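You operate a simulated robot arm through the tools that you are given. There is no shell and no other tool.

You run a simulated robot arm. Do the job below in one go: nothing can be reset, and whatever is moved stays where it is left.

Task
Pack the small wooden tray on the top of the long steel bench. At the end: the grey spool marked "J7" from the top of the long steel bench is on the small wooden tray; the red cap stands where the green rag stood; the grey steel bar labelled "85 mm" from the top of the long steel bench is on the small wooden tray; the green rag from the top of the long steel bench stands on top of the plaster slab (marked "D6"); whatever was shut is shut again. Leave all else as you found it, and nothing knocked over.

Only the result counts: the job must be done as asked and must still hold three seconds after the hand-in. Knocking over, shifting, dropping, spilling or breaking anything else fails it. Lids that push on must go on centred and level and be pressed home; caps that screw on are set level and turned clockwise until they are tight.

Robot
A 7-joint arm with a two-finger parallel gripper, fixed in place. Base frame: the origin is at the foot of the arm, x ahead of it, y to its left, z up; the work surface is at about z = 800. Units: mm, rad, N and s.
With the tool pointing down near the work surface it reaches from about 300 to 700 mm from the base axis. Its first joint turns from -1.152 to 1.152 rad. Payload 1.57 kg.
The tool frame sits at the grasp point between the pads (the TCP): z along the fingers, y along the line on which they close. The tips reach 30 mm beyond it. Largest opening 110 mm; finger width 24, thickness 12; the body of the gripper, 48 by 112 mm, starts 78 mm behind the TCP.
Orientation is that of the tool frame in the base frame, as [roll, pitch, yaw] about the fixed x, y, z axes, in that order (R = Rz(yaw) Ry(pitch) Rx(roll)). With the fingers straight down and closing along the base's y, the tool's x points along the base's -x, its y along +y and its z along -z.

Tools
- The arm moves only by the tool arm_command. Its argument "increments" is a list of rows, each an object of numbers (a shift or turn left out is 0, a gripper value left out holds the last): "claw": the opening in per cent of the stroke, from 0 (shut) to 100 (fully open); "x", "y", "z": the shift along the tool's x, y, z in mm; "ax", "ay", "az": the turn, a rotation vector about the tool's x, y, z in rad. In form: [{"claw": .., "x": .., "y": .., "z": .., "ax": .., "ay": .., "az": ..}, ...]. A call has 1 to 20 rows; each row is the pose to reach, as a shift and turn from the pose commanded when the call began, along the tool's axes at that moment. Each row takes 0.2 s and may step no farther than 50 mm and 0.15 rad from the row before; otherwise, or with a gripper value out of range, the whole call is refused. A pose out of reach is approached as far as the arm can. The call stops where the force on the tool passes 40 N (or 10 N more than at its start, if that is more) or the arm is blocked; 0.2 s more then pass. The fingers move at their own pace (about 108 mm/s each) and stop on an object; they squeeze with about 39 N. The grip force told is the motor's: it shows also when the fingers shut on nothing. Time passes only in rows, and 0.2 s behind the last, so rows that repeat a pose let the fingers close. It gives the time, the measured TCP pose, the force on the tool (base axes), the opening and the grip force at its end, in the units of the frame above (readings bear some noise), with the torque about the TCP (base axes, N m) and any sound that the robot's microphone picked up.
- Cameras (640 x 400 px; columns grow to the right, rows downward): "scene" is fixed at [160.7, -403, 1384.4]; the picture's right is [0.77, -0.64, 0.00], its down [-0.49, -0.58, -0.65] and it looks along [0.42, 0.50, -0.76] (base axes); focal length 306 px, centre (320, 200). "wrist" rides on the gripper at [70, 16, -141] in the tool frame; the picture's right is [-0.23, 0.97, 0.00], its down [-0.86, -0.20, -0.48] and it looks along [-0.47, -0.11, 0.88] (tool axes); focal length 222 px, centre (320, 200). There is no depth. A picture from a camera that has moved, and an enlarged one, comes with that camera's place and axes in the base frame and with its lens.
- camera(camera): a new picture of that camera. It takes no simulated time.
- close_up(camera, box): a new picture of the part [left, top, right, bottom] of that camera's present view, enlarged. It takes no simulated time.
- sign_off(): hands the job in; it is judged then, once.

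Places have to be worked out from the pictures, the camera data and where the tool is seen. Open the gripper and draw the arm clear of the work before you hand the job in, unless the task says otherwise.

The tools are called after "Request:" as name(argument=value, ...) on one line, values as JSON. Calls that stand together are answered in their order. arm_command: Moves the arm, as the interface text tells. Its arguments: {"type":"object","properties":{"increments":{"type":"array","items":{"type":"object","properties":{"claw":{"type":"number"},"x":{"type":"number"},"y":{"type":"number"},"z":{"type":"number"},"ax":{"type":"number"},"ay":{"type":"number"},"az":{"type":"number"}}}}},"required":["increments"]} The other tools are called the same way: camera (camera) takes a picture; close_up (camera, box) takes an enlarged picture of a part of a camera's view; sign_off () hands the job in.

At the start:

```text
time_s: 0.0
tcp_pos: [333.7, -79.4, 1109.3]
tcp_rot: [-3.14, 0.0, -3.141]
contact_force: [-0.2, -0.2, 0.4]
ft_torque: [0.0, -0.03, 0.02]
opening: 109.8
grip_force: 0.0
```

scene: 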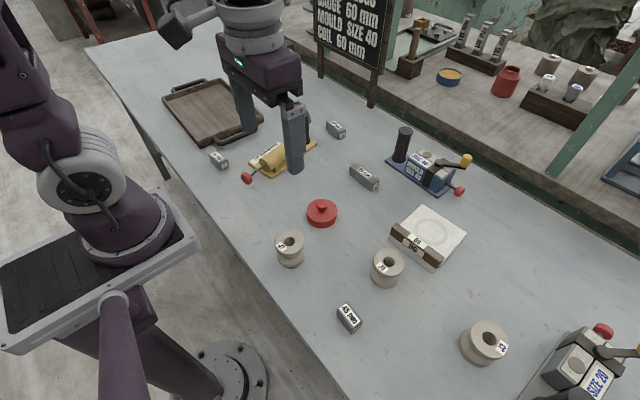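
wrist: 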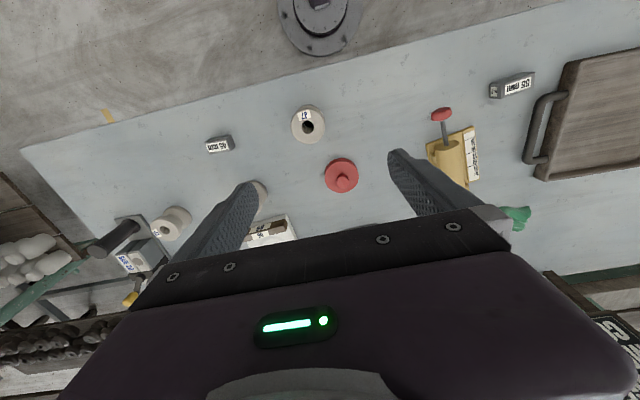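

I'll start by looking closely at the objects on the bench to identify labels and locations.

Request:
close_up(camera="scene", box=[140, 60, 340, 200])

Request:
close_up(camera="scene", box=[260, 180, 480, 340])

Request:
close_up(camera="scene", box=[300, 90, 500, 230])

Request:
close_up(camera="wrist", box=[400, 40, 640, 280])

Request:
close_up(camera="wrist", box=[100, 80, 400, 280])

```text
2.86 times, centred on (240, 130) of scene
camera zoom: at [160.7, -403.0, 1384.4], right [0.77, -0.64, 0.0], down [-0.49, -0.58, -0.65], along [0.42, 0.5, -0.76], focal length 876 px, centre (549, 400)
```

zoom: 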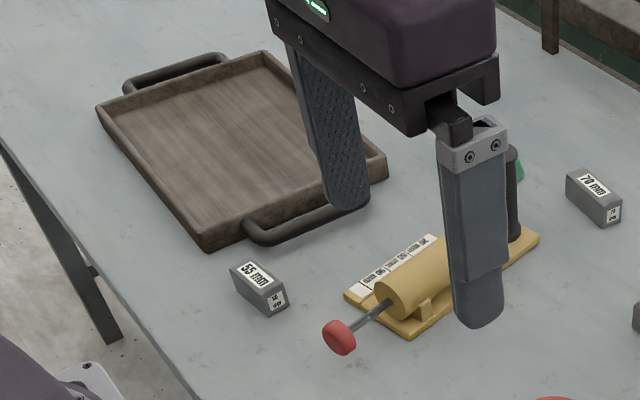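

```text
2.50 times, centred on (370, 260) of scene
camera zoom: at [160.7, -403.0, 1384.4], right [0.77, -0.64, 0.0], down [-0.49, -0.58, -0.65], along [0.42, 0.5, -0.76], focal length 766 px, centre (195, 50)
```

zoom: 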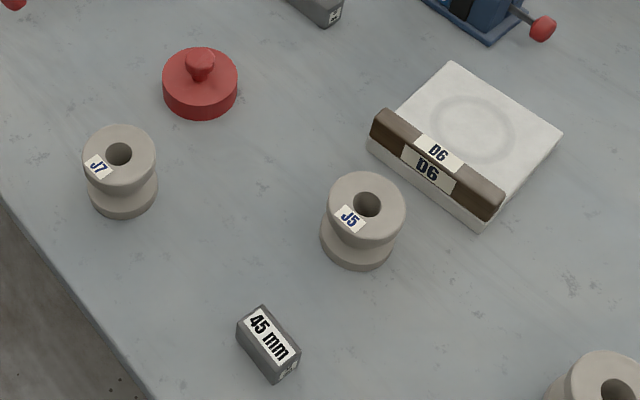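

```text
2.86 times, centred on (400, 160) of scene
camera zoom: at [160.7, -403.0, 1384.4], right [0.77, -0.64, 0.0], down [-0.49, -0.58, -0.65], along [0.42, 0.5, -0.76], focal length 876 px, centre (91, 314)
```

zoom: 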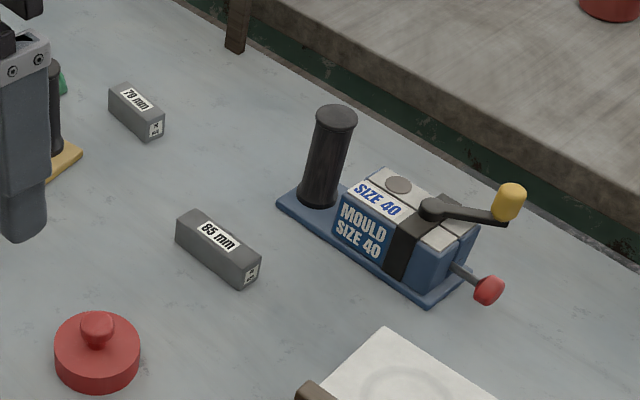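

```text
1.67 times, centred on (520, 160) of wrist
camera zoom: at [264.4, -61.9, 1251.4], right [0.23, 0.97, 0.0], down [0.86, -0.2, 0.48], along [0.47, -0.11, -0.88], focal length 370 px, centre (-13, 267)
```

zoom: 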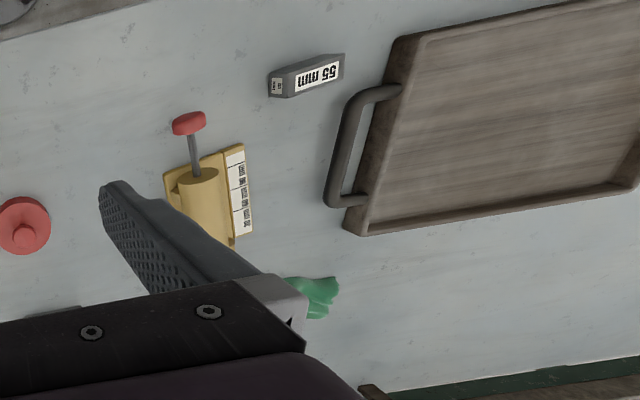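

```text
2.00 times, centred on (250, 180) of wrist
camera zoom: at [264.4, -61.9, 1251.4], right [0.23, 0.97, 0.0], down [0.86, -0.2, 0.48], along [0.47, -0.11, -0.88], focal length 444 px, centre (460, 240)
```

zoom: 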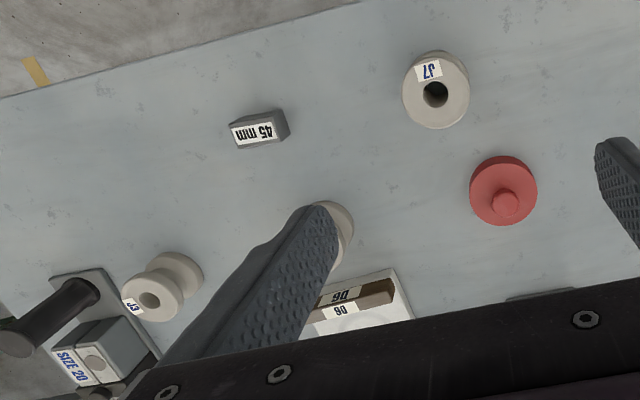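

Estimated from both cameras: J7 ≈ (331,-99), red cap ≈ (453,-59), 85 mm bar ≈ (616,-36) along y, slab ≈ (592,-258), and the tray centred near (450,508). The rag is partly hidden near (645,285), so I move above it to look.

Request:
arm_command(increments=[{"x": -22.6, "y": 32.9, "z": 5.9, "claw": 100}, {"x": -45.2, "y": 65.8, "z": 11.8}, {"x": -67.8, "y": 98.7, "z": 17.7}, {"x": -90.4, "y": 131.6, "z": 23.6}, {"x": -113, "y": 164.5, "z": 29.5}, {"x": -135.6, "y": 197.4, "z": 35.4}, {"x": -158.2, "y": 230.3, "z": 41.3}, {"x": -180.8, "y": 263.2, "z": 47.2}, {"x": -203.4, "y": 296.1, "z": 53.1}, {"x": -226, "y": 329, "z": 59}, {"x": -226, "y": 329, "z": 59}])

Request:
camera(camera="wrist")

Request:
camera(camera="scene")

```text
time_s: 2.4
tcp_pos: [560.3, 251.9, 1052.1]
tcp_rot: [-3.141, 0.0, -3.141]
contact_force: [0.1, -0.3, 0.2]
ft_torque: [0.03, -0.03, 0.03]
opening: 109.8
grip_force: 0.0
```

```text
taken
camera wrist: at [490.7, 268.5, 1193.6], right [0.23, 0.97, 0.0], down [0.86, -0.2, 0.48], along [0.47, -0.11, -0.88], focal length 222 px, centre (320, 200)
```

wrist: 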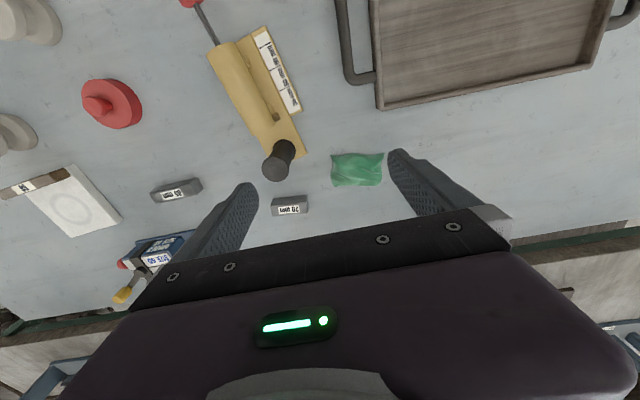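

```text
taken
```

scene: 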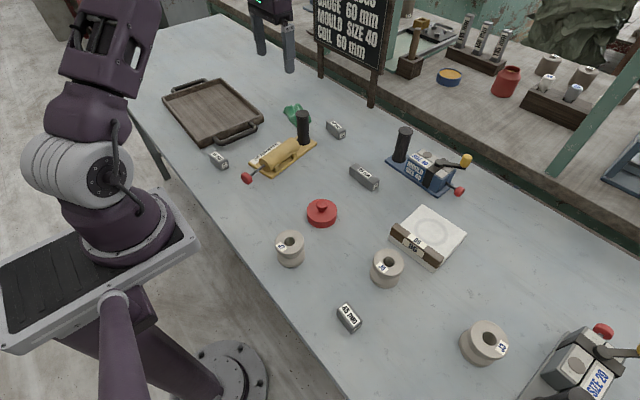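

Request:
close_up(camera="wrist", box=[240, 110, 440, 235])

Request:
close_up(camera="scene", box=[240, 80, 360, 180])

Request:
close_up(camera="wrist", box=[0, 60, 240, 260])

```text
3.20 times, centred on (340, 172) of wrist
camera zoom: at [490.7, 268.5, 1193.6], right [0.23, 0.97, 0.0], down [0.86, -0.2, 0.48], along [0.47, -0.11, -0.88], focal length 711 px, centre (256, 288)
```

zoom: 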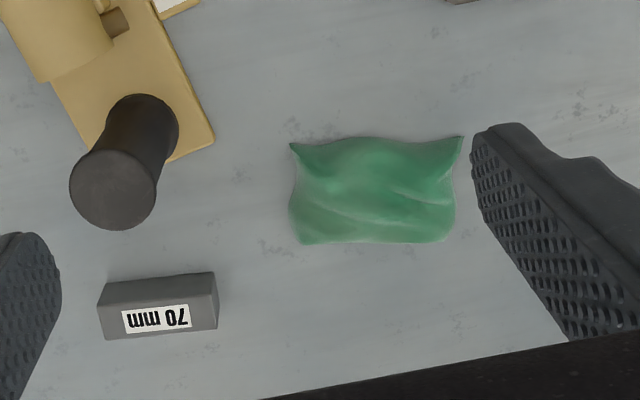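

```text
4.00 times, centred on (300, 130) of scene
camera zoom: at [160.7, -403.0, 1384.4], right [0.77, -0.64, 0.0], down [-0.49, -0.58, -0.65], along [0.42, 0.5, -0.76], focal length 1226 px, centre (400, 480)
```

zoom: 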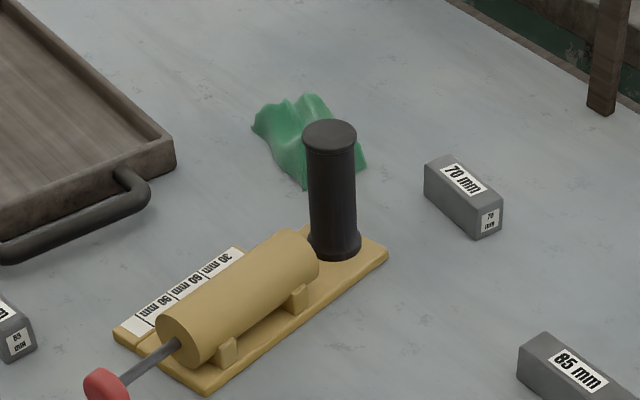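

```text
2.00 times, centred on (120, 160) of wrist
camera zoom: at [490.7, 268.5, 1193.6], right [0.23, 0.97, 0.0], down [0.86, -0.2, 0.48], along [0.47, -0.11, -0.88], focal length 444 px, centre (720, 280)
```

zoom: 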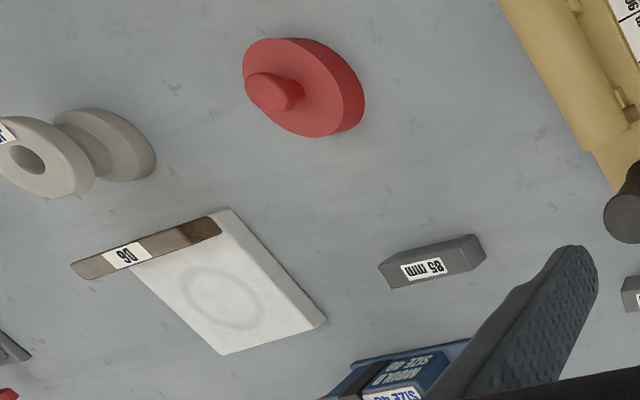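

The rag sits at roughly (650,297) just past the nominal reach, rotated about 13°. I move closer over it to check reach and see its shape.

Request:
arm_command(increments=[{"x": -20, "y": 11, "z": 25}, {"x": -40, "y": 22, "z": 50}, {"x": -60, "y": 32, "z": 80}, {"x": -80, "y": 43, "z": 110}, {"x": -85, "y": 45, "z": 122}, {"x": -85, "y": 45, "z": 122}])

Request:
camera(camera="wrist")

Request:
close_up(camera="scene", box=[220, 30, 380, 150])

```text
time_s: 3.8
tcp_pos: [624.4, 280.3, 926.4]
tcp_rot: [-3.142, 0.0, 3.139]
contact_force: [-0.5, 0.3, -0.5]
ft_torque: [0.02, 0.02, 0.02]
opening: 110.0
grip_force: 0.1
out of reach, approached as far as the arm can: row 4, 5, 6
```

```text
taken
camera wrist: at [555.8, 298.2, 1068.7], right [0.23, 0.97, 0.0], down [0.86, -0.2, 0.48], along [0.47, -0.11, -0.88], focal length 222 px, centre (320, 200)
```

wrist: 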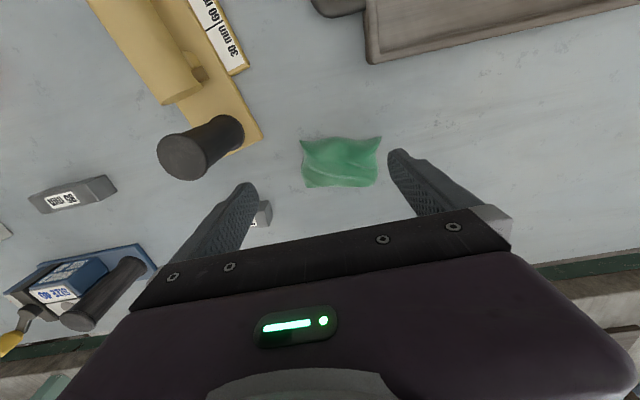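

```text
3.33 times, centred on (300, 90) of scene
camera zoom: at [160.7, -403.0, 1384.4], right [0.77, -0.64, 0.0], down [-0.49, -0.58, -0.65], along [0.42, 0.5, -0.76], focal length 1022 px, centre (387, 567)
```

zoom: 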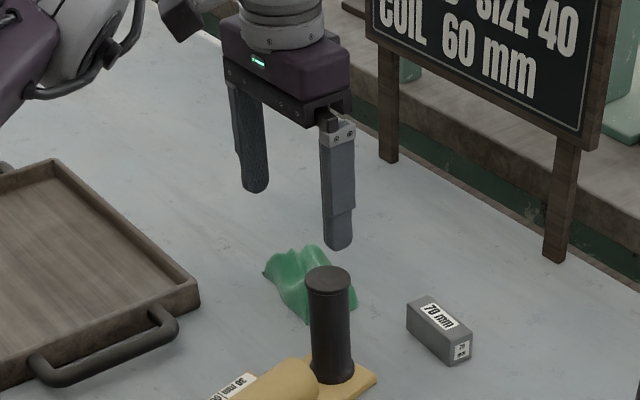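

The arm tops out at ~684 mm radius with the tool straight down here, so I'll need an outward tilt. First a close-up to pin down the rag.

Request:
close_up(camera="wrist", box=[270, 100, 430, 210])

Request:
close_up(camera="scene", box=[255, 90, 325, 140])

```text
3.64 times, centred on (350, 155) of wrist
camera zoom: at [555.8, 298.2, 1068.7], right [0.23, 0.97, 0.0], down [0.86, -0.2, 0.48], along [0.47, -0.11, -0.88], focal length 808 px, centre (211, 364)
```

zoom: 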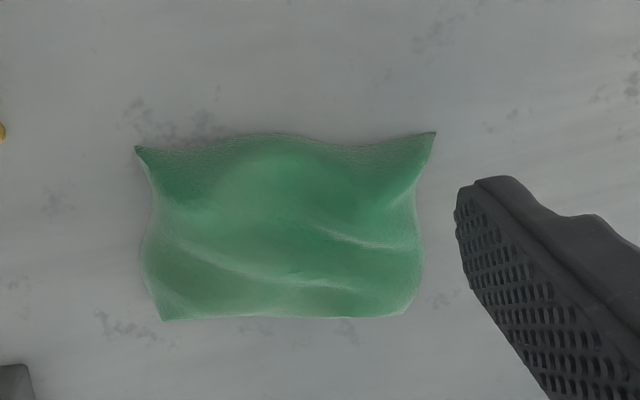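

```text
8.00 times, centred on (290, 115) of scene
camera zoom: at [160.7, -403.0, 1384.4], right [0.77, -0.64, 0.0], down [-0.49, -0.58, -0.65], along [0.42, 0.5, -0.76], focal length 2452 px, centre (560, 880)
```

zoom: 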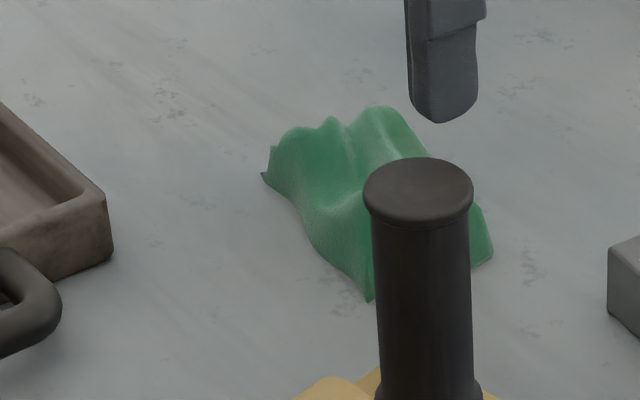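

Rag corners on the table come out at ≈ (614,259), (632,357), (673,251), (694,340): centre ≈ (654,302), long axis ~12° off y, height ~25 mm. I'll retreat slightly to resync the commanded pose and yaw the tool to line up with its long axis.

Request:
arm_command(increments=[{"x": 25, "az": 0.1}, {"x": 50, "y": -15, "az": 0.2}, {"x": 65, "y": -15, "az": 0.2}, {"x": 65, "y": -15, "az": 0.2}])

```text
time_s: 4.8
tcp_pos: [559.6, 268.5, 930.4]
tcp_rot: [-3.141, 0.001, 2.94]
contact_force: [-0.1, 0.8, 0.1]
ft_torque: [-0.03, 0.01, -0.03]
opening: 110.1
grip_force: 0.0
```

Now tilt the tool outward about the closing axis by 0.35 rad.

Request:
arm_command(increments=[{"ay": -0.12}, {"ay": -0.24}, {"ay": -0.35}, {"ay": -0.35}])

Request:
camera(camera="wrist")

```text
time_s: 5.8
tcp_pos: [560.9, 267.4, 929.0]
tcp_rot: [3.141, 0.35, 2.941]
contact_force: [-0.4, -0.3, -0.3]
ft_torque: [-0.03, -0.01, -0.02]
opening: 110.0
grip_force: 0.1
```

```text
taken
camera wrist: at [452.5, 307.0, 1037.3], right [0.4, 0.91, 0.08], down [0.59, -0.32, 0.74], along [0.7, -0.25, -0.66], focal length 222 px, centre (320, 200)
```

wrist: 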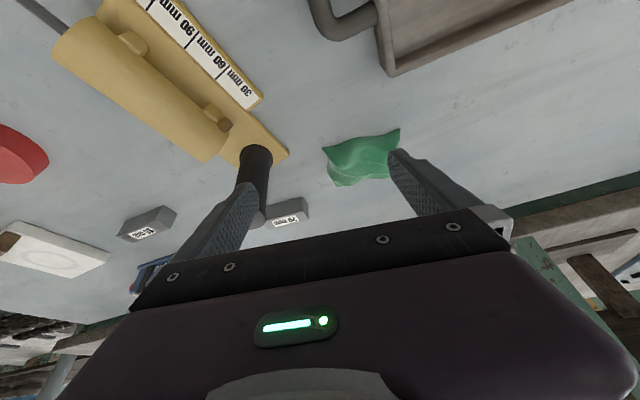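

The left finger is near the yellow tool's black post, so I first shift away and up, then go to a hover above the rag at about (654,302,900).

Request:
arm_command(increments=[{"x": -7.8, "y": 36.3, "z": -13.1}, {"x": -39.5, "y": 44.3, "z": 14.4}, {"x": -54, "y": 48, "z": 36}, {"x": -69.4, "y": 52.1, "z": 57.3}, {"x": -69.4, "y": 52.1, "z": 57.3}])

Request:
camera(camera="wrist")

Request:
close_up(camera="scene", box=[220, 30, 380, 150])

```text
time_s: 7.0
tcp_pos: [655.0, 299.9, 899.2]
tcp_rot: [-3.141, 0.348, 2.942]
contact_force: [0.9, -0.2, -0.4]
ft_torque: [0.01, -0.02, -0.02]
opening: 110.1
grip_force: 0.1
```

```text
taken
camera wrist: at [546.7, 340.7, 1007.7], right [0.4, 0.91, 0.08], down [0.59, -0.32, 0.74], along [0.7, -0.25, -0.67], focal length 222 px, centre (320, 200)
```

wrist: 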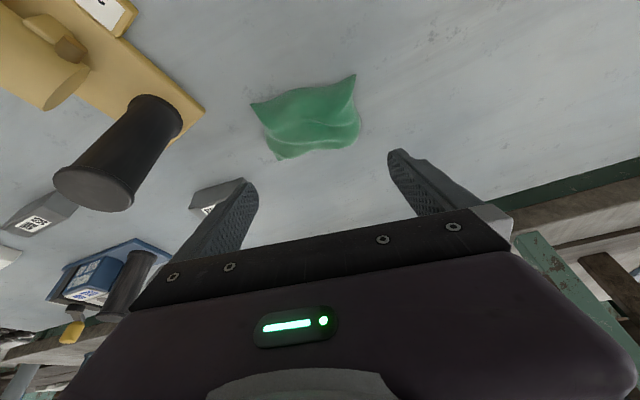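

```text
3.33 times, centred on (300, 90) of scene
camera zoom: at [160.7, -403.0, 1384.4], right [0.77, -0.64, 0.0], down [-0.49, -0.58, -0.65], along [0.42, 0.5, -0.76], focal length 1022 px, centre (387, 567)
```

zoom: 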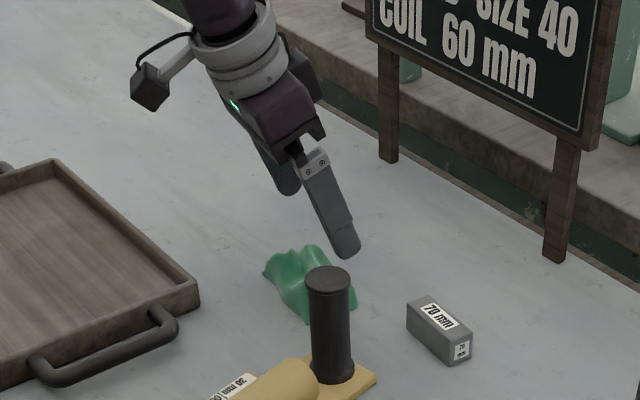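

Reach is fine with the tilt. The rag's mid-line matches the TCP; I descend to about (646,303,836) so that the tilted pads straddle its centre, then look before closing.

Request:
arm_command(increments=[{"x": 18.9, "y": 1.5, "z": 24}, {"x": 25.7, "y": 1.5, "z": 42.8}, {"x": 28, "y": 1.5, "z": 49.4}, {"x": 28, "y": 1.5, "z": 49.4}])

Request:
camera(camera="wrist")

Request:
close_up(camera="scene", box=[220, 30, 380, 150])

```text
time_s: 8.0
tcp_pos: [643.5, 303.2, 841.9]
tcp_rot: [3.141, 0.35, 2.941]
contact_force: [0.0, -0.3, -1.0]
ft_torque: [0.04, -0.02, 0.0]
opening: 109.8
grip_force: 0.0
```

```text
taken
camera wrist: at [535.7, 343.6, 951.1], right [0.4, 0.91, 0.08], down [0.59, -0.32, 0.74], along [0.7, -0.25, -0.67], focal length 222 px, centre (320, 200)
```

wrist: 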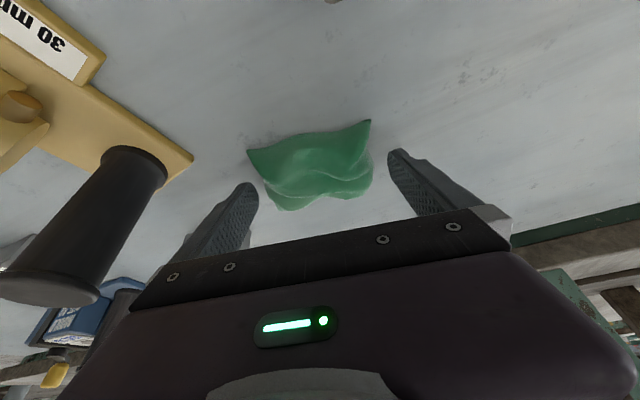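

```text
3.33 times, centred on (300, 90) of scene
camera zoom: at [160.7, -403.0, 1384.4], right [0.77, -0.64, 0.0], down [-0.49, -0.58, -0.65], along [0.42, 0.5, -0.76], focal length 1022 px, centre (387, 567)
```

zoom: 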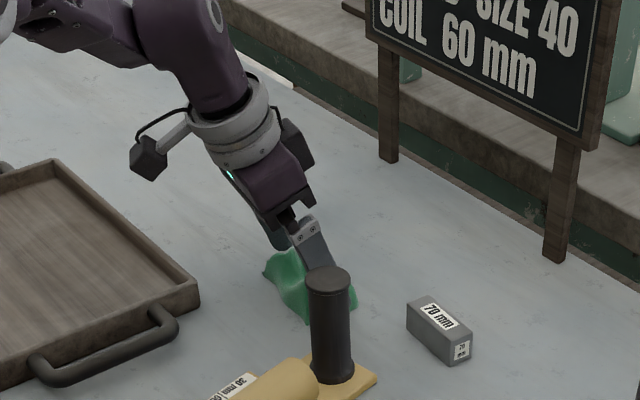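

Fingers straddle the rag; I take a close-up to check clearance on each side.

Request:
close_up(camera="wrist", box=[220, 100, 420, 225])

```text
3.20 times, centred on (320, 162) of wrist
camera zoom: at [535.7, 343.6, 951.1], right [0.4, 0.91, 0.08], down [0.59, -0.32, 0.74], along [0.7, -0.25, -0.67], focal length 711 px, centre (320, 320)
```

zoom: 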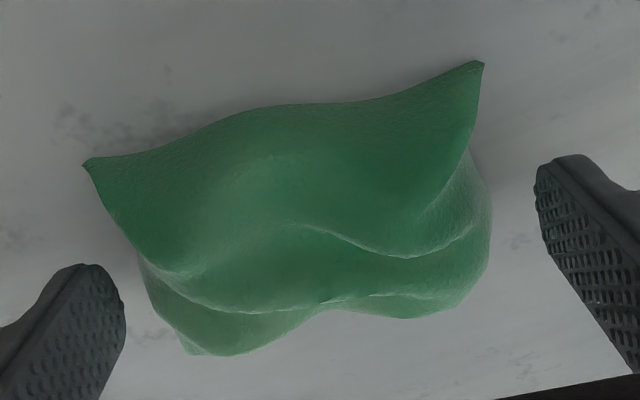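

Clearance is about 8 mm on either side. I lower another ~6.5 mm and close the fingers.

Request:
arm_command(increments=[{"x": 2.2, "z": 6.1}, {"x": 2.2, "z": 6.1}])

```text
time_s: 8.6
tcp_pos: [644.6, 304.6, 837.0]
tcp_rot: [3.141, 0.352, 2.941]
contact_force: [0.5, -0.3, 0.6]
ft_torque: [0.0, 0.01, 0.01]
opening: 109.8
grip_force: 0.0
```

Now close on the rag (with a further 1 mm down).

Request:
arm_command(increments=[{"x": 0.5, "z": 1.2}, {"x": 0.5, "z": 1.2, "claw": 60}, {"x": 0.5, "z": 1.2, "claw": 40}, {"x": 0.5, "z": 1.2, "claw": 40}])

Request:
camera(camera="wrist")

```text
time_s: 9.6
tcp_pos: [644.1, 304.3, 835.3]
tcp_rot: [3.141, 0.351, 2.941]
contact_force: [0.1, -0.4, 0.2]
ft_torque: [-0.03, -0.01, 0.02]
opening: 91.1
grip_force: 38.8
```

```text
taken
camera wrist: at [536.2, 344.3, 943.4], right [0.4, 0.91, 0.08], down [0.59, -0.32, 0.74], along [0.7, -0.25, -0.67], focal length 222 px, centre (320, 200)
```

wrist: 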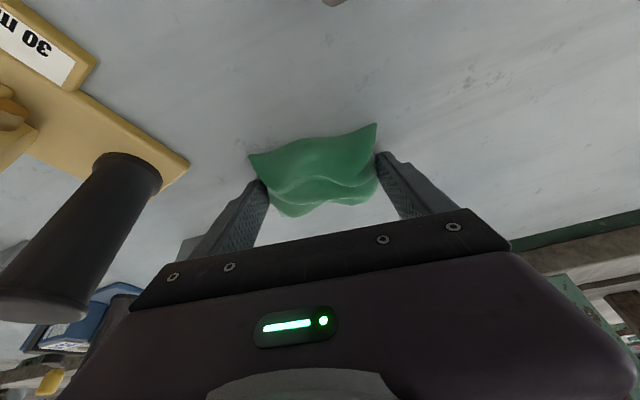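

The rag is gripped at 91 mm. I lift it a little and check that it comes along.

Request:
arm_command(increments=[{"x": -3.4, "z": -9.4}, {"x": -6.9, "z": -18.8}, {"x": -13.7, "z": -37.6}, {"x": -13.7, "z": -37.6}])

Request:
camera(camera="wrist")

Request:
close_up(camera="scene", box=[220, 30, 380, 150])

```text
time_s: 10.6
tcp_pos: [644.1, 304.5, 873.1]
tcp_rot: [-3.14, 0.352, 2.941]
contact_force: [-1.8, -0.4, -0.5]
ft_torque: [-0.01, 0.06, 0.02]
opening: 90.9
grip_force: 39.3
```

```text
taken
camera wrist: at [536.4, 344.5, 982.3], right [0.4, 0.91, 0.08], down [0.59, -0.32, 0.74], along [0.7, -0.25, -0.67], focal length 222 px, centre (320, 200)
```

wrist: 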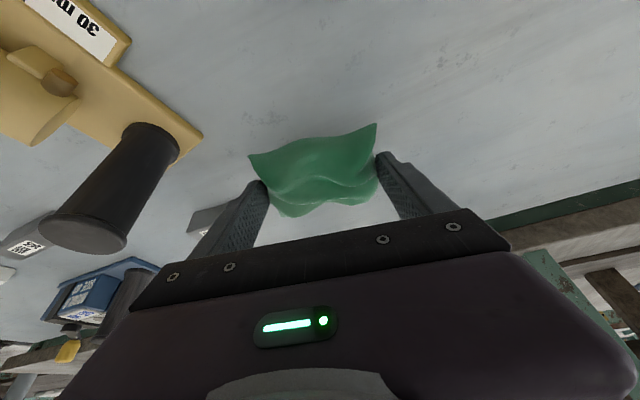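

```text
3.33 times, centred on (300, 90) of scene
camera zoom: at [160.7, -403.0, 1384.4], right [0.77, -0.64, 0.0], down [-0.49, -0.58, -0.65], along [0.42, 0.5, -0.76], focal length 1022 px, centre (387, 567)
```

zoom: 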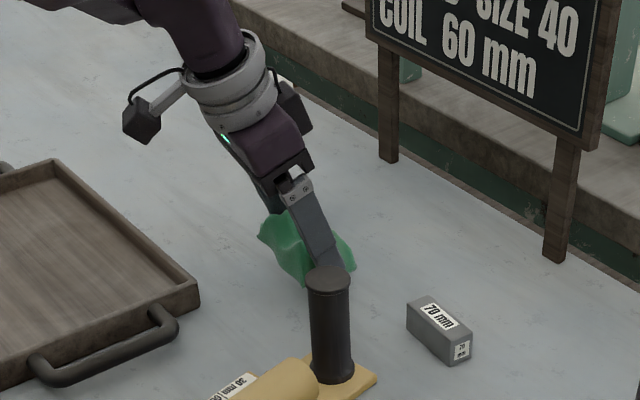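

The rag is held steadily. Before transit I take precise close-ups of the slab from the scene camera.

Request:
close_up(camera="scene", box=[375, 195, 479, 275])

```text
5.00 times, centred on (427, 235) of scene
camera zoom: at [160.7, -403.0, 1384.4], right [0.77, -0.64, 0.0], down [-0.49, -0.58, -0.65], along [0.42, 0.5, -0.76], focal length 1532 px, centre (-215, 25)
```

zoom: 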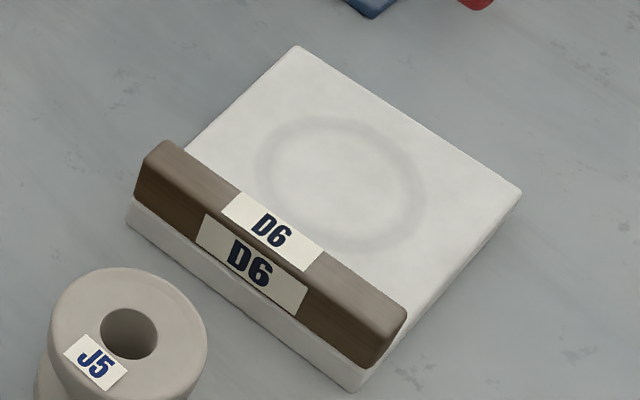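

Request:
close_up(camera="scene", box=[430, 225, 482, 275])

Request:
close_up(camera="scene", box=[380, 215, 432, 265])

```text
8.00 times, centred on (456, 250) of scene
camera zoom: at [160.7, -403.0, 1384.4], right [0.77, -0.64, 0.0], down [-0.49, -0.58, -0.65], along [0.42, 0.5, -0.76], focal length 2452 px, centre (-768, -200)
```

zoom: 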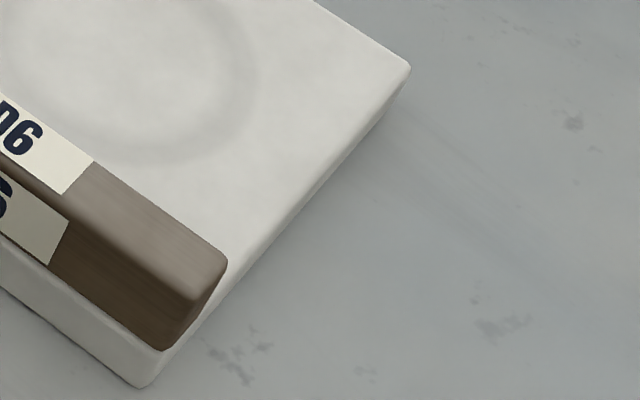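

```text
8.00 times, centred on (406, 240) of scene
camera zoom: at [160.7, -403.0, 1384.4], right [0.77, -0.64, 0.0], down [-0.49, -0.58, -0.65], along [0.42, 0.5, -0.76], focal length 2452 px, centre (-368, -120)
```

zoom: 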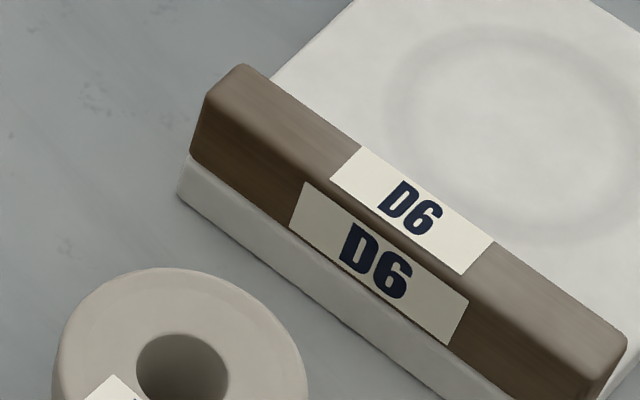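

The slab's ring centre is at ≈ (601,-260), top at z ≈ 815–820. I raise the rag to z≈983 and carry it over the bench to above the slab, yawing +0.27 to align it.

Request:
arm_command(increments=[{"x": -3.4, "y": -2, "z": -37.8}, {"x": -6.7, "y": -4, "z": -75.6}, {"x": -10.1, "y": -6, "z": -113.4}, {"x": -17.1, "y": -52.6, "z": -110.8, "ax": -0.0077, "az": -0.0211}, {"x": -24.2, "y": -99.2, "z": -108.3, "ax": -0.0154, "az": -0.0423}, {"x": -31.2, "y": -145.7, "z": -105.7, "ax": -0.0231, "az": -0.0634}, {"x": -38.2, "y": -192.3, "z": -103.1, "ax": -0.0309, "az": -0.0845}, {"x": -45.3, "y": -238.9, "z": -100.6, "ax": -0.0386, "az": -0.1057}, {"x": -52.3, "y": -285.5, "z": -98, "ax": -0.0463, "az": -0.1268}, {"x": -59.3, "y": -332.1, "z": -95.4, "ax": -0.054, "az": -0.148}, {"x": -66.3, "y": -378.6, "z": -92.9, "ax": -0.0617, "az": -0.1691}, {"x": -73.4, "y": -425.2, "z": -90.3, "ax": -0.0694, "az": -0.1902}, {"x": -80.4, "y": -471.8, "z": -87.7, "ax": -0.0772, "az": -0.2114}, {"x": -87.4, "y": -518.4, "z": -85.2, "ax": -0.0849, "az": -0.2325}, {"x": -94.5, "y": -565, "z": -82.6, "ax": -0.0926, "az": -0.2536}, {"x": -94.5, "y": -565, "z": -82.6, "ax": -0.0926, "az": -0.2536}])

Request:
camera(camera="wrist")

Request:
camera(camera="scene")

```text
time_s: 14.0
tcp_pos: [590.8, -260.5, 985.0]
tcp_rot: [3.141, 0.351, -3.071]
contact_force: [-0.2, 0.0, -0.9]
ft_torque: [-0.04, -0.01, 0.0]
opening: 91.0
grip_force: 38.7
```

```text
taken
camera wrist: at [476.7, -250.4, 1093.9], right [0.14, 0.99, 0.08], down [0.65, -0.15, 0.74], along [0.74, -0.06, -0.67], focal length 222 px, centre (320, 200)
```

wrist: 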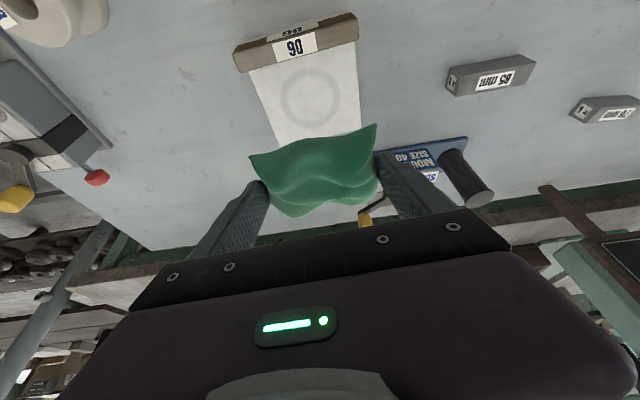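

```text
taken
```

scene: 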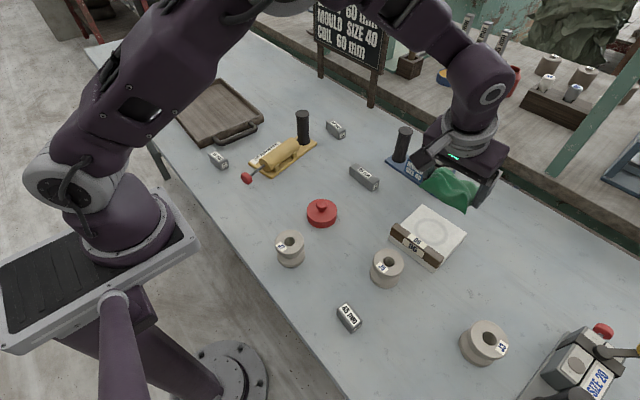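

Above the slab, with the ring at ≈ (599,-260). I descend vertically to about 10 mm above expected contact.

Request:
arm_command(increments=[{"x": 13.8, "z": 37.6}, {"x": 27.5, "z": 75.1}, {"x": 37.8, "z": 103.3}, {"x": 41.3, "z": 112.7}, {"x": 41.3, "z": 112.7}])

Request:
close_up(camera="scene", box=[370, 160, 500, 280])

Request:
camera(camera="wrist")

```text
time_s: 15.2
tcp_pos: [591.8, -261.0, 865.1]
tcp_rot: [3.141, 0.35, -3.071]
contact_force: [-0.2, -0.2, 0.0]
ft_torque: [-0.05, 0.01, -0.01]
opening: 91.0
grip_force: 39.3
```

```text
3.33 times, centred on (435, 220) of scene
camera zoom: at [160.7, -403.0, 1384.4], right [0.77, -0.64, 0.0], down [-0.49, -0.58, -0.65], along [0.42, 0.5, -0.76], focal length 1022 px, centre (-63, 133)
```

zoom: 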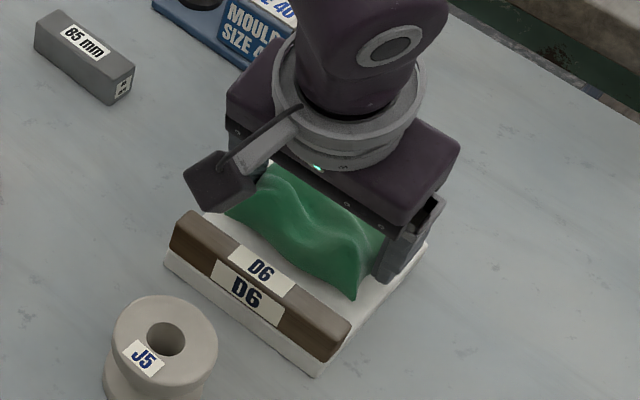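

```text
taken
camera wrist: at [477.2, -251.4, 973.3], right [0.14, 0.99, 0.08], down [0.65, -0.15, 0.74], along [0.74, -0.06, -0.67], focal length 222 px, centre (320, 200)
```

wrist: 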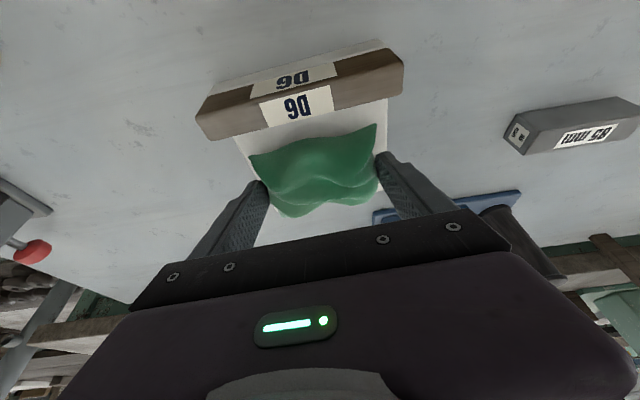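

Alignment looks centred. I step down gently toward contact.

Request:
arm_command(increments=[{"x": 1.0, "z": 2.8}, {"x": 2.1, "z": 5.6}, {"x": 2.4, "z": 6.6}, {"x": 2.4, "z": 6.6}])

```text
time_s: 16.2
tcp_pos: [589.8, -260.3, 858.7]
tcp_rot: [-3.141, 0.349, -3.072]
contact_force: [0.4, 0.1, -0.7]
ft_torque: [-0.01, -0.01, 0.0]
opening: 91.0
grip_force: 38.8
```

Request:
arm_command(increments=[{"x": 0.34, "z": 0.94}, {"x": 0.69, "z": 1.88}, {"x": 0.69, "z": 1.88}])

Request:
close_up(camera="scene", box=[390, 190, 480, 270])

```text
time_s: 17.0
tcp_pos: [589.9, -260.2, 854.5]
tcp_rot: [3.141, 0.348, -3.071]
contact_force: [0.0, 0.2, -0.4]
ft_torque: [0.0, 0.03, 0.0]
opening: 90.8
grip_force: 38.8
```

```text
5.00 times, centred on (435, 230) of scene
camera zoom: at [160.7, -403.0, 1384.4], right [0.77, -0.64, 0.0], down [-0.49, -0.58, -0.65], along [0.42, 0.5, -0.76], focal length 1532 px, centre (-255, 50)
```

zoom: 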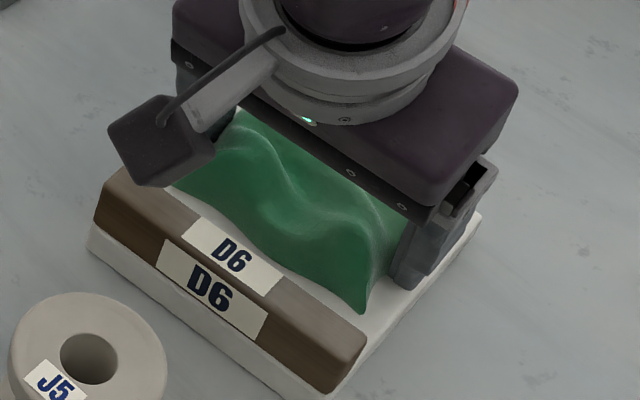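

No contact yet; keep stepping down in about 1 mm steps.

Request:
arm_command(increments=[{"x": 0.34, "z": 0.94}, {"x": 0.52, "z": 1.41}, {"x": 0.52, "z": 1.41}])

```text
time_s: 17.8
tcp_pos: [591.5, -260.7, 854.6]
tcp_rot: [-3.139, 0.352, -3.073]
contact_force: [-3.3, 1.4, 14.2]
ft_torque: [0.05, 0.03, 0.01]
opening: 91.0
grip_force: 38.8
```

Contact with the slab (14 N). I relieve 0.6 mm, then open the fingers.

Request:
arm_command(increments=[{"x": -0.2, "z": -0.56}, {"x": -0.2, "z": -0.56, "claw": 100}, {"x": -0.2, "z": -0.56}, {"x": -0.2, "z": -0.56}])

Request:
camera(camera="wrist")

Request:
close_up(camera="scene", box=[390, 190, 480, 270])

```text
time_s: 18.8
tcp_pos: [590.8, -260.9, 854.0]
tcp_rot: [-3.14, 0.348, -3.072]
contact_force: [0.2, 0.1, 0.2]
ft_torque: [0.01, -0.03, 0.01]
opening: 110.1
grip_force: 0.1
```

```text
taken
camera wrist: at [477.0, -251.5, 963.4], right [0.14, 0.99, 0.08], down [0.65, -0.15, 0.74], along [0.74, -0.06, -0.67], focal length 222 px, centre (320, 200)
```

wrist: 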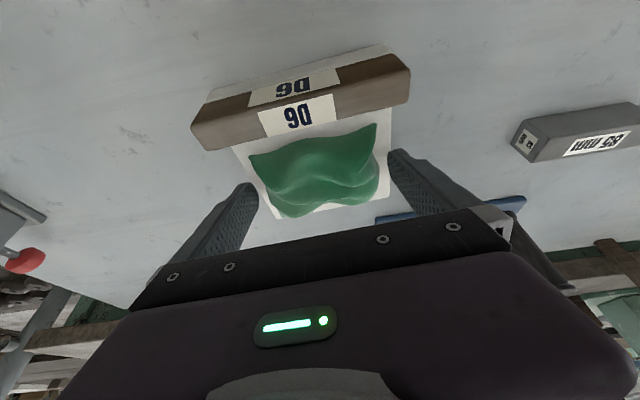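

```text
5.00 times, centred on (435, 230) of scene
camera zoom: at [160.7, -403.0, 1384.4], right [0.77, -0.64, 0.0], down [-0.49, -0.58, -0.65], along [0.42, 0.5, -0.76], focal length 1532 px, centre (-255, 50)
```

zoom: 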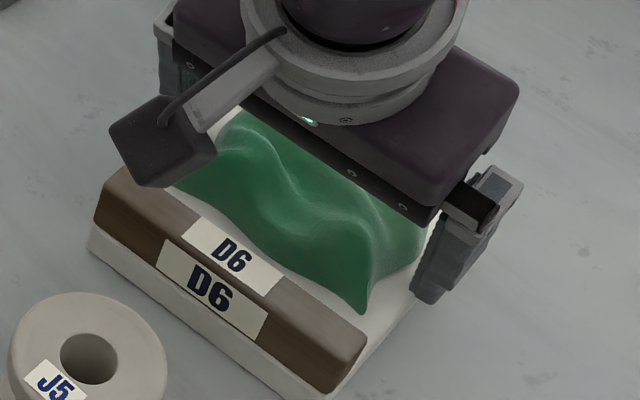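

The rag rests on the slab. I lift straight up and view the result.

Request:
arm_command(increments=[{"x": -10.3, "z": -28.2}, {"x": -20.6, "z": -56.3}, {"x": -34.4, "z": -93.9}, {"x": -44.7, "z": -122.1}, {"x": -44.7, "z": -122.1}])

Request:
camera(camera="scene")

Request:
camera(camera="wrist")

Request:
close_up(camera="scene", box=[290, 180, 360, 240])

```text
time_s: 20.0
tcp_pos: [591.3, -259.1, 986.9]
tcp_rot: [-3.14, 0.351, -3.073]
contact_force: [0.7, 0.5, -0.1]
ft_torque: [0.02, 0.0, 0.05]
opening: 110.1
grip_force: 0.1
```

```text
taken
```

scene: 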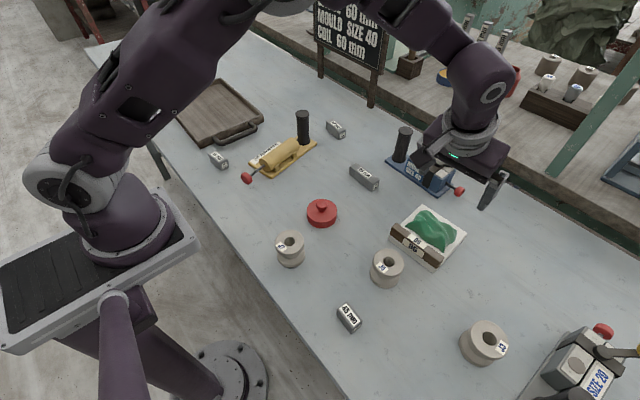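

```text
taken
camera wrist: at [476.8, -250.3, 1095.4], right [0.14, 0.99, 0.08], down [0.65, -0.15, 0.74], along [0.74, -0.06, -0.67], focal length 222 px, centre (320, 200)
```

wrist: 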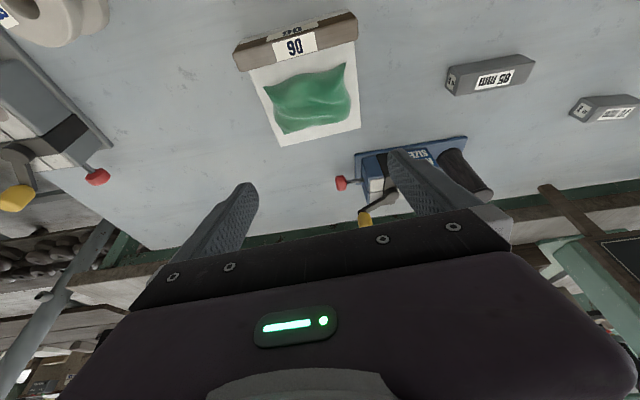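

```text
6.67 times, centred on (325, 210) of scene
camera zoom: at [160.7, -403.0, 1384.4], right [0.77, -0.64, 0.0], down [-0.49, -0.58, -0.65], along [0.42, 0.5, -0.76], focal length 2043 px, centre (287, 133)
```

zoom: 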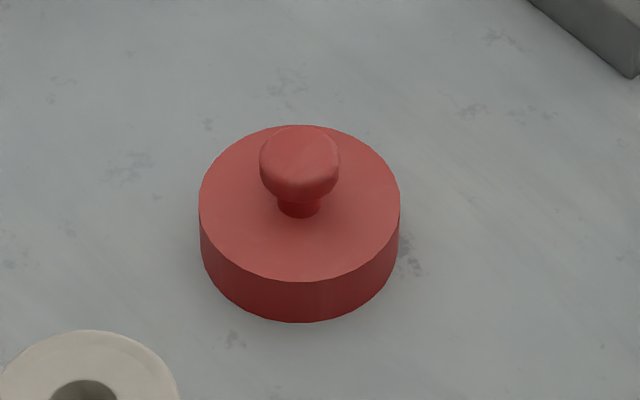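

The rag is squarely on the slab. Next the red cap: disc ≈ 70 mm wide, ~23 mm high, centre ≈ (450,-61). I move to a hover above it with the same tilt.

Request:
arm_command(increments=[{"x": 22.7, "y": 34.5, "z": -3.5}, {"x": 45.3, "y": 69, "z": -7}, {"x": 68, "y": 103.5, "z": -10.5}, {"x": 90.6, "y": 138, "z": -14}, {"x": 113.3, "y": 172.5, "z": -17.4}, {"x": 135.9, "y": 207, "z": -20.9}, {"x": 135.9, "y": 207, "z": -20.9}])

Request:
camera(camera="wrist")

Request:
close_up(camera="wrist", box=[230, 20, 430, 145])

```text
time_s: 21.6
tcp_pos: [442.6, -64.8, 958.1]
tcp_rot: [-3.141, 0.352, -3.071]
contact_force: [0.9, 0.7, 0.4]
ft_torque: [-0.03, 0.0, 0.0]
opening: 110.0
grip_force: 0.0
```

```text
taken
camera wrist: at [329.0, -55.0, 1067.4], right [0.14, 0.99, 0.08], down [0.65, -0.15, 0.74], along [0.74, -0.06, -0.67], focal length 222 px, centre (320, 200)
```

wrist: 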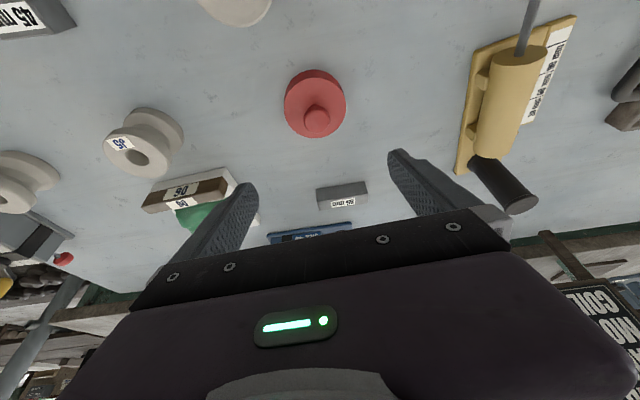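

```text
3.20 times, centred on (330, 82) of wrist
camera zoom: at [329.0, -55.0, 1067.4], right [0.14, 0.99, 0.08], down [0.65, -0.15, 0.74], along [0.74, -0.06, -0.67], focal length 711 px, centre (288, 576)
```

zoom: 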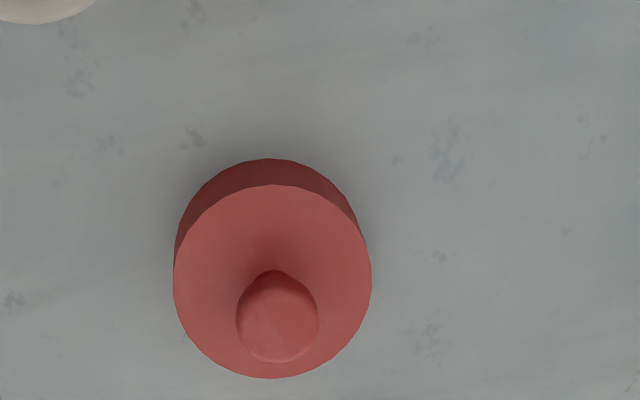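

The wrist view puts the cap at ≈ (449,-59), agreeing with the scene estimate. I descend to straddle the disc.

Request:
arm_command(increments=[{"x": 14, "y": 3.2, "z": 36}, {"x": 28, "y": 3.2, "z": 73}, {"x": 38, "y": 3.2, "z": 98}, {"x": 42, "y": 3.2, "z": 108}, {"x": 42, "y": 3.2, "z": 108}])

Request:
camera(camera="wrist")

Request:
close_up(camera="scene", box=[270, 150, 390, 250])

```text
time_s: 22.8
tcp_pos: [438.6, -59.0, 842.1]
tcp_rot: [-3.14, 0.351, -3.073]
contact_force: [-1.1, -0.7, -0.3]
ft_torque: [0.0, -0.01, -0.02]
opening: 110.0
grip_force: 0.1
```

```text
taken
camera wrist: at [325.6, -50.4, 950.2], right [0.14, 0.99, 0.08], down [0.65, -0.15, 0.74], along [0.74, -0.06, -0.67], focal length 222 px, centre (320, 200)
```

wrist: 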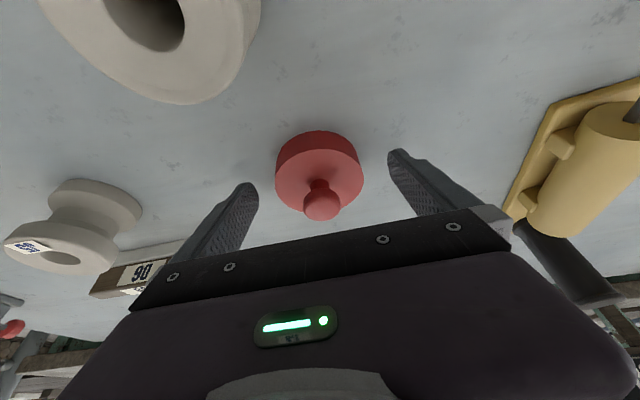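

```text
4.00 times, centred on (330, 200) of scene
camera zoom: at [160.7, -403.0, 1384.4], right [0.77, -0.64, 0.0], down [-0.49, -0.58, -0.65], along [0.42, 0.5, -0.76], focal length 1226 px, centre (280, 200)
```

zoom: 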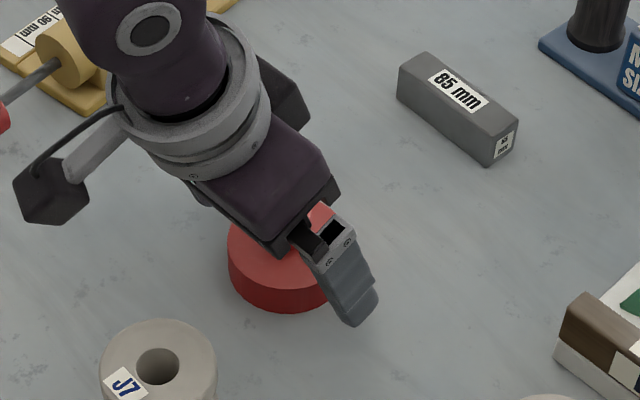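

The cap sits within 2 mm of the finger mid-line. Lower ~6 mm more and close on the disc.

Request:
arm_command(increments=[{"x": 1.2, "y": -1, "z": 3.0}, {"x": 2.2, "y": -1, "z": 5.8}, {"x": 2.2, "y": -1, "z": 5.8}, {"x": 2.2, "y": -1, "z": 5.8, "claw": 70}, {"x": 2.2, "y": -1, "z": 5.8, "claw": 45}, {"x": 2.2, "y": -1, "z": 5.8, "claw": 45}, {"x": 2.2, "y": -1, "z": 5.8, "claw": 45}])

Request:
camera(camera="wrist")

```text
time_s: 24.4
tcp_pos: [440.5, -61.2, 835.8]
tcp_rot: [3.14, 0.35, -3.072]
contact_force: [-0.4, 0.3, 0.3]
ft_torque: [0.02, 0.02, 0.01]
opening: 72.6
grip_force: 38.8
```

```text
taken
camera wrist: at [325.7, -51.6, 944.8], right [0.14, 0.99, 0.08], down [0.65, -0.15, 0.74], along [0.74, -0.06, -0.67], focal length 222 px, centre (320, 200)
```

wrist: 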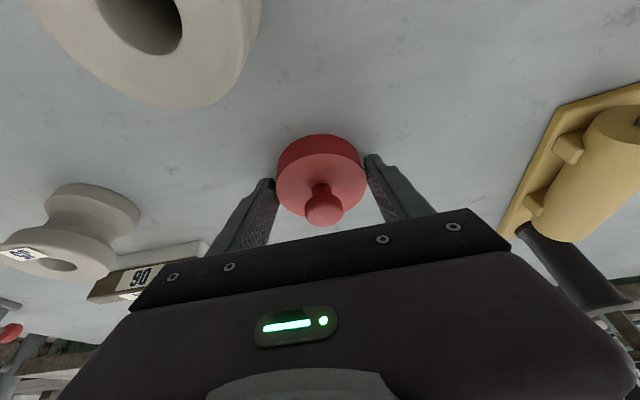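

Gripped at 72.6 mm. A close-up tells where the disc centre lies relative to the pads.

Request:
close_up(camera="wrist", box=[240, 110, 400, 240])

```text
3.08 times, centred on (320, 175) of wrist
camera zoom: at [325.7, -51.6, 944.8], right [0.14, 0.99, 0.08], down [0.65, -0.15, 0.74], along [0.74, -0.06, -0.67], focal length 684 px, centre (320, 277)
```

zoom: 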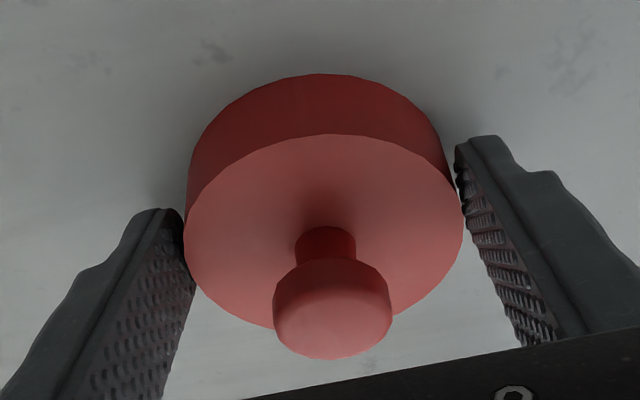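

Disc centre is ≈ 5.5 mm forward of the TCP and centred laterally. I lift the cap and check the hold.

Request:
arm_command(increments=[{"x": -3.4, "z": -9.4}, {"x": -12.9, "z": -35.2}, {"x": -25.8, "z": -70.4}, {"x": -38.7, "z": -105.7}, {"x": -51.6, "z": -140.9}, {"x": -51.6, "z": -140.9}])

Request:
close_up(camera="wrist", box=[240, 110, 400, 240])

Request:
camera(camera="scene")

```text
time_s: 25.8
tcp_pos: [440.4, -61.3, 985.1]
tcp_rot: [3.141, 0.349, -3.072]
contact_force: [-0.8, -0.5, 0.2]
ft_torque: [0.04, -0.01, 0.0]
opening: 72.8
grip_force: 39.4
```

```text
3.08 times, centred on (320, 175) of wrist
camera zoom: at [326.6, -52.5, 1094.3], right [0.14, 0.99, 0.08], down [0.65, -0.15, 0.74], along [0.74, -0.06, -0.67], focal length 684 px, centre (320, 277)
```

zoom: 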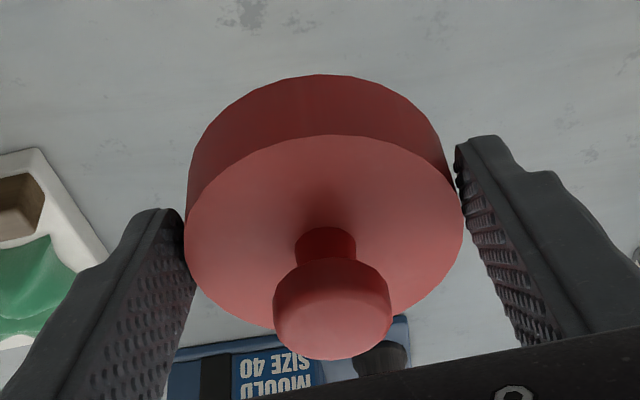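

```text
taken
```

scene: 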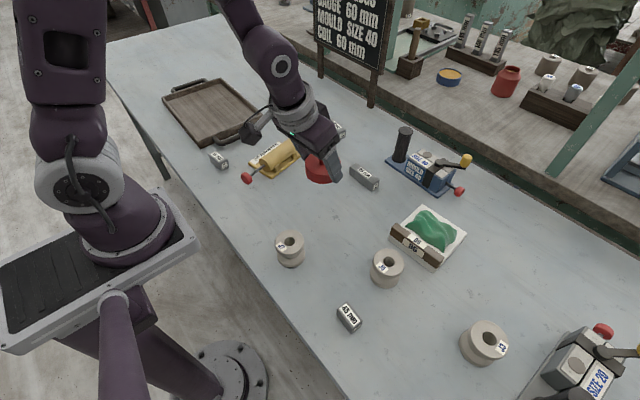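

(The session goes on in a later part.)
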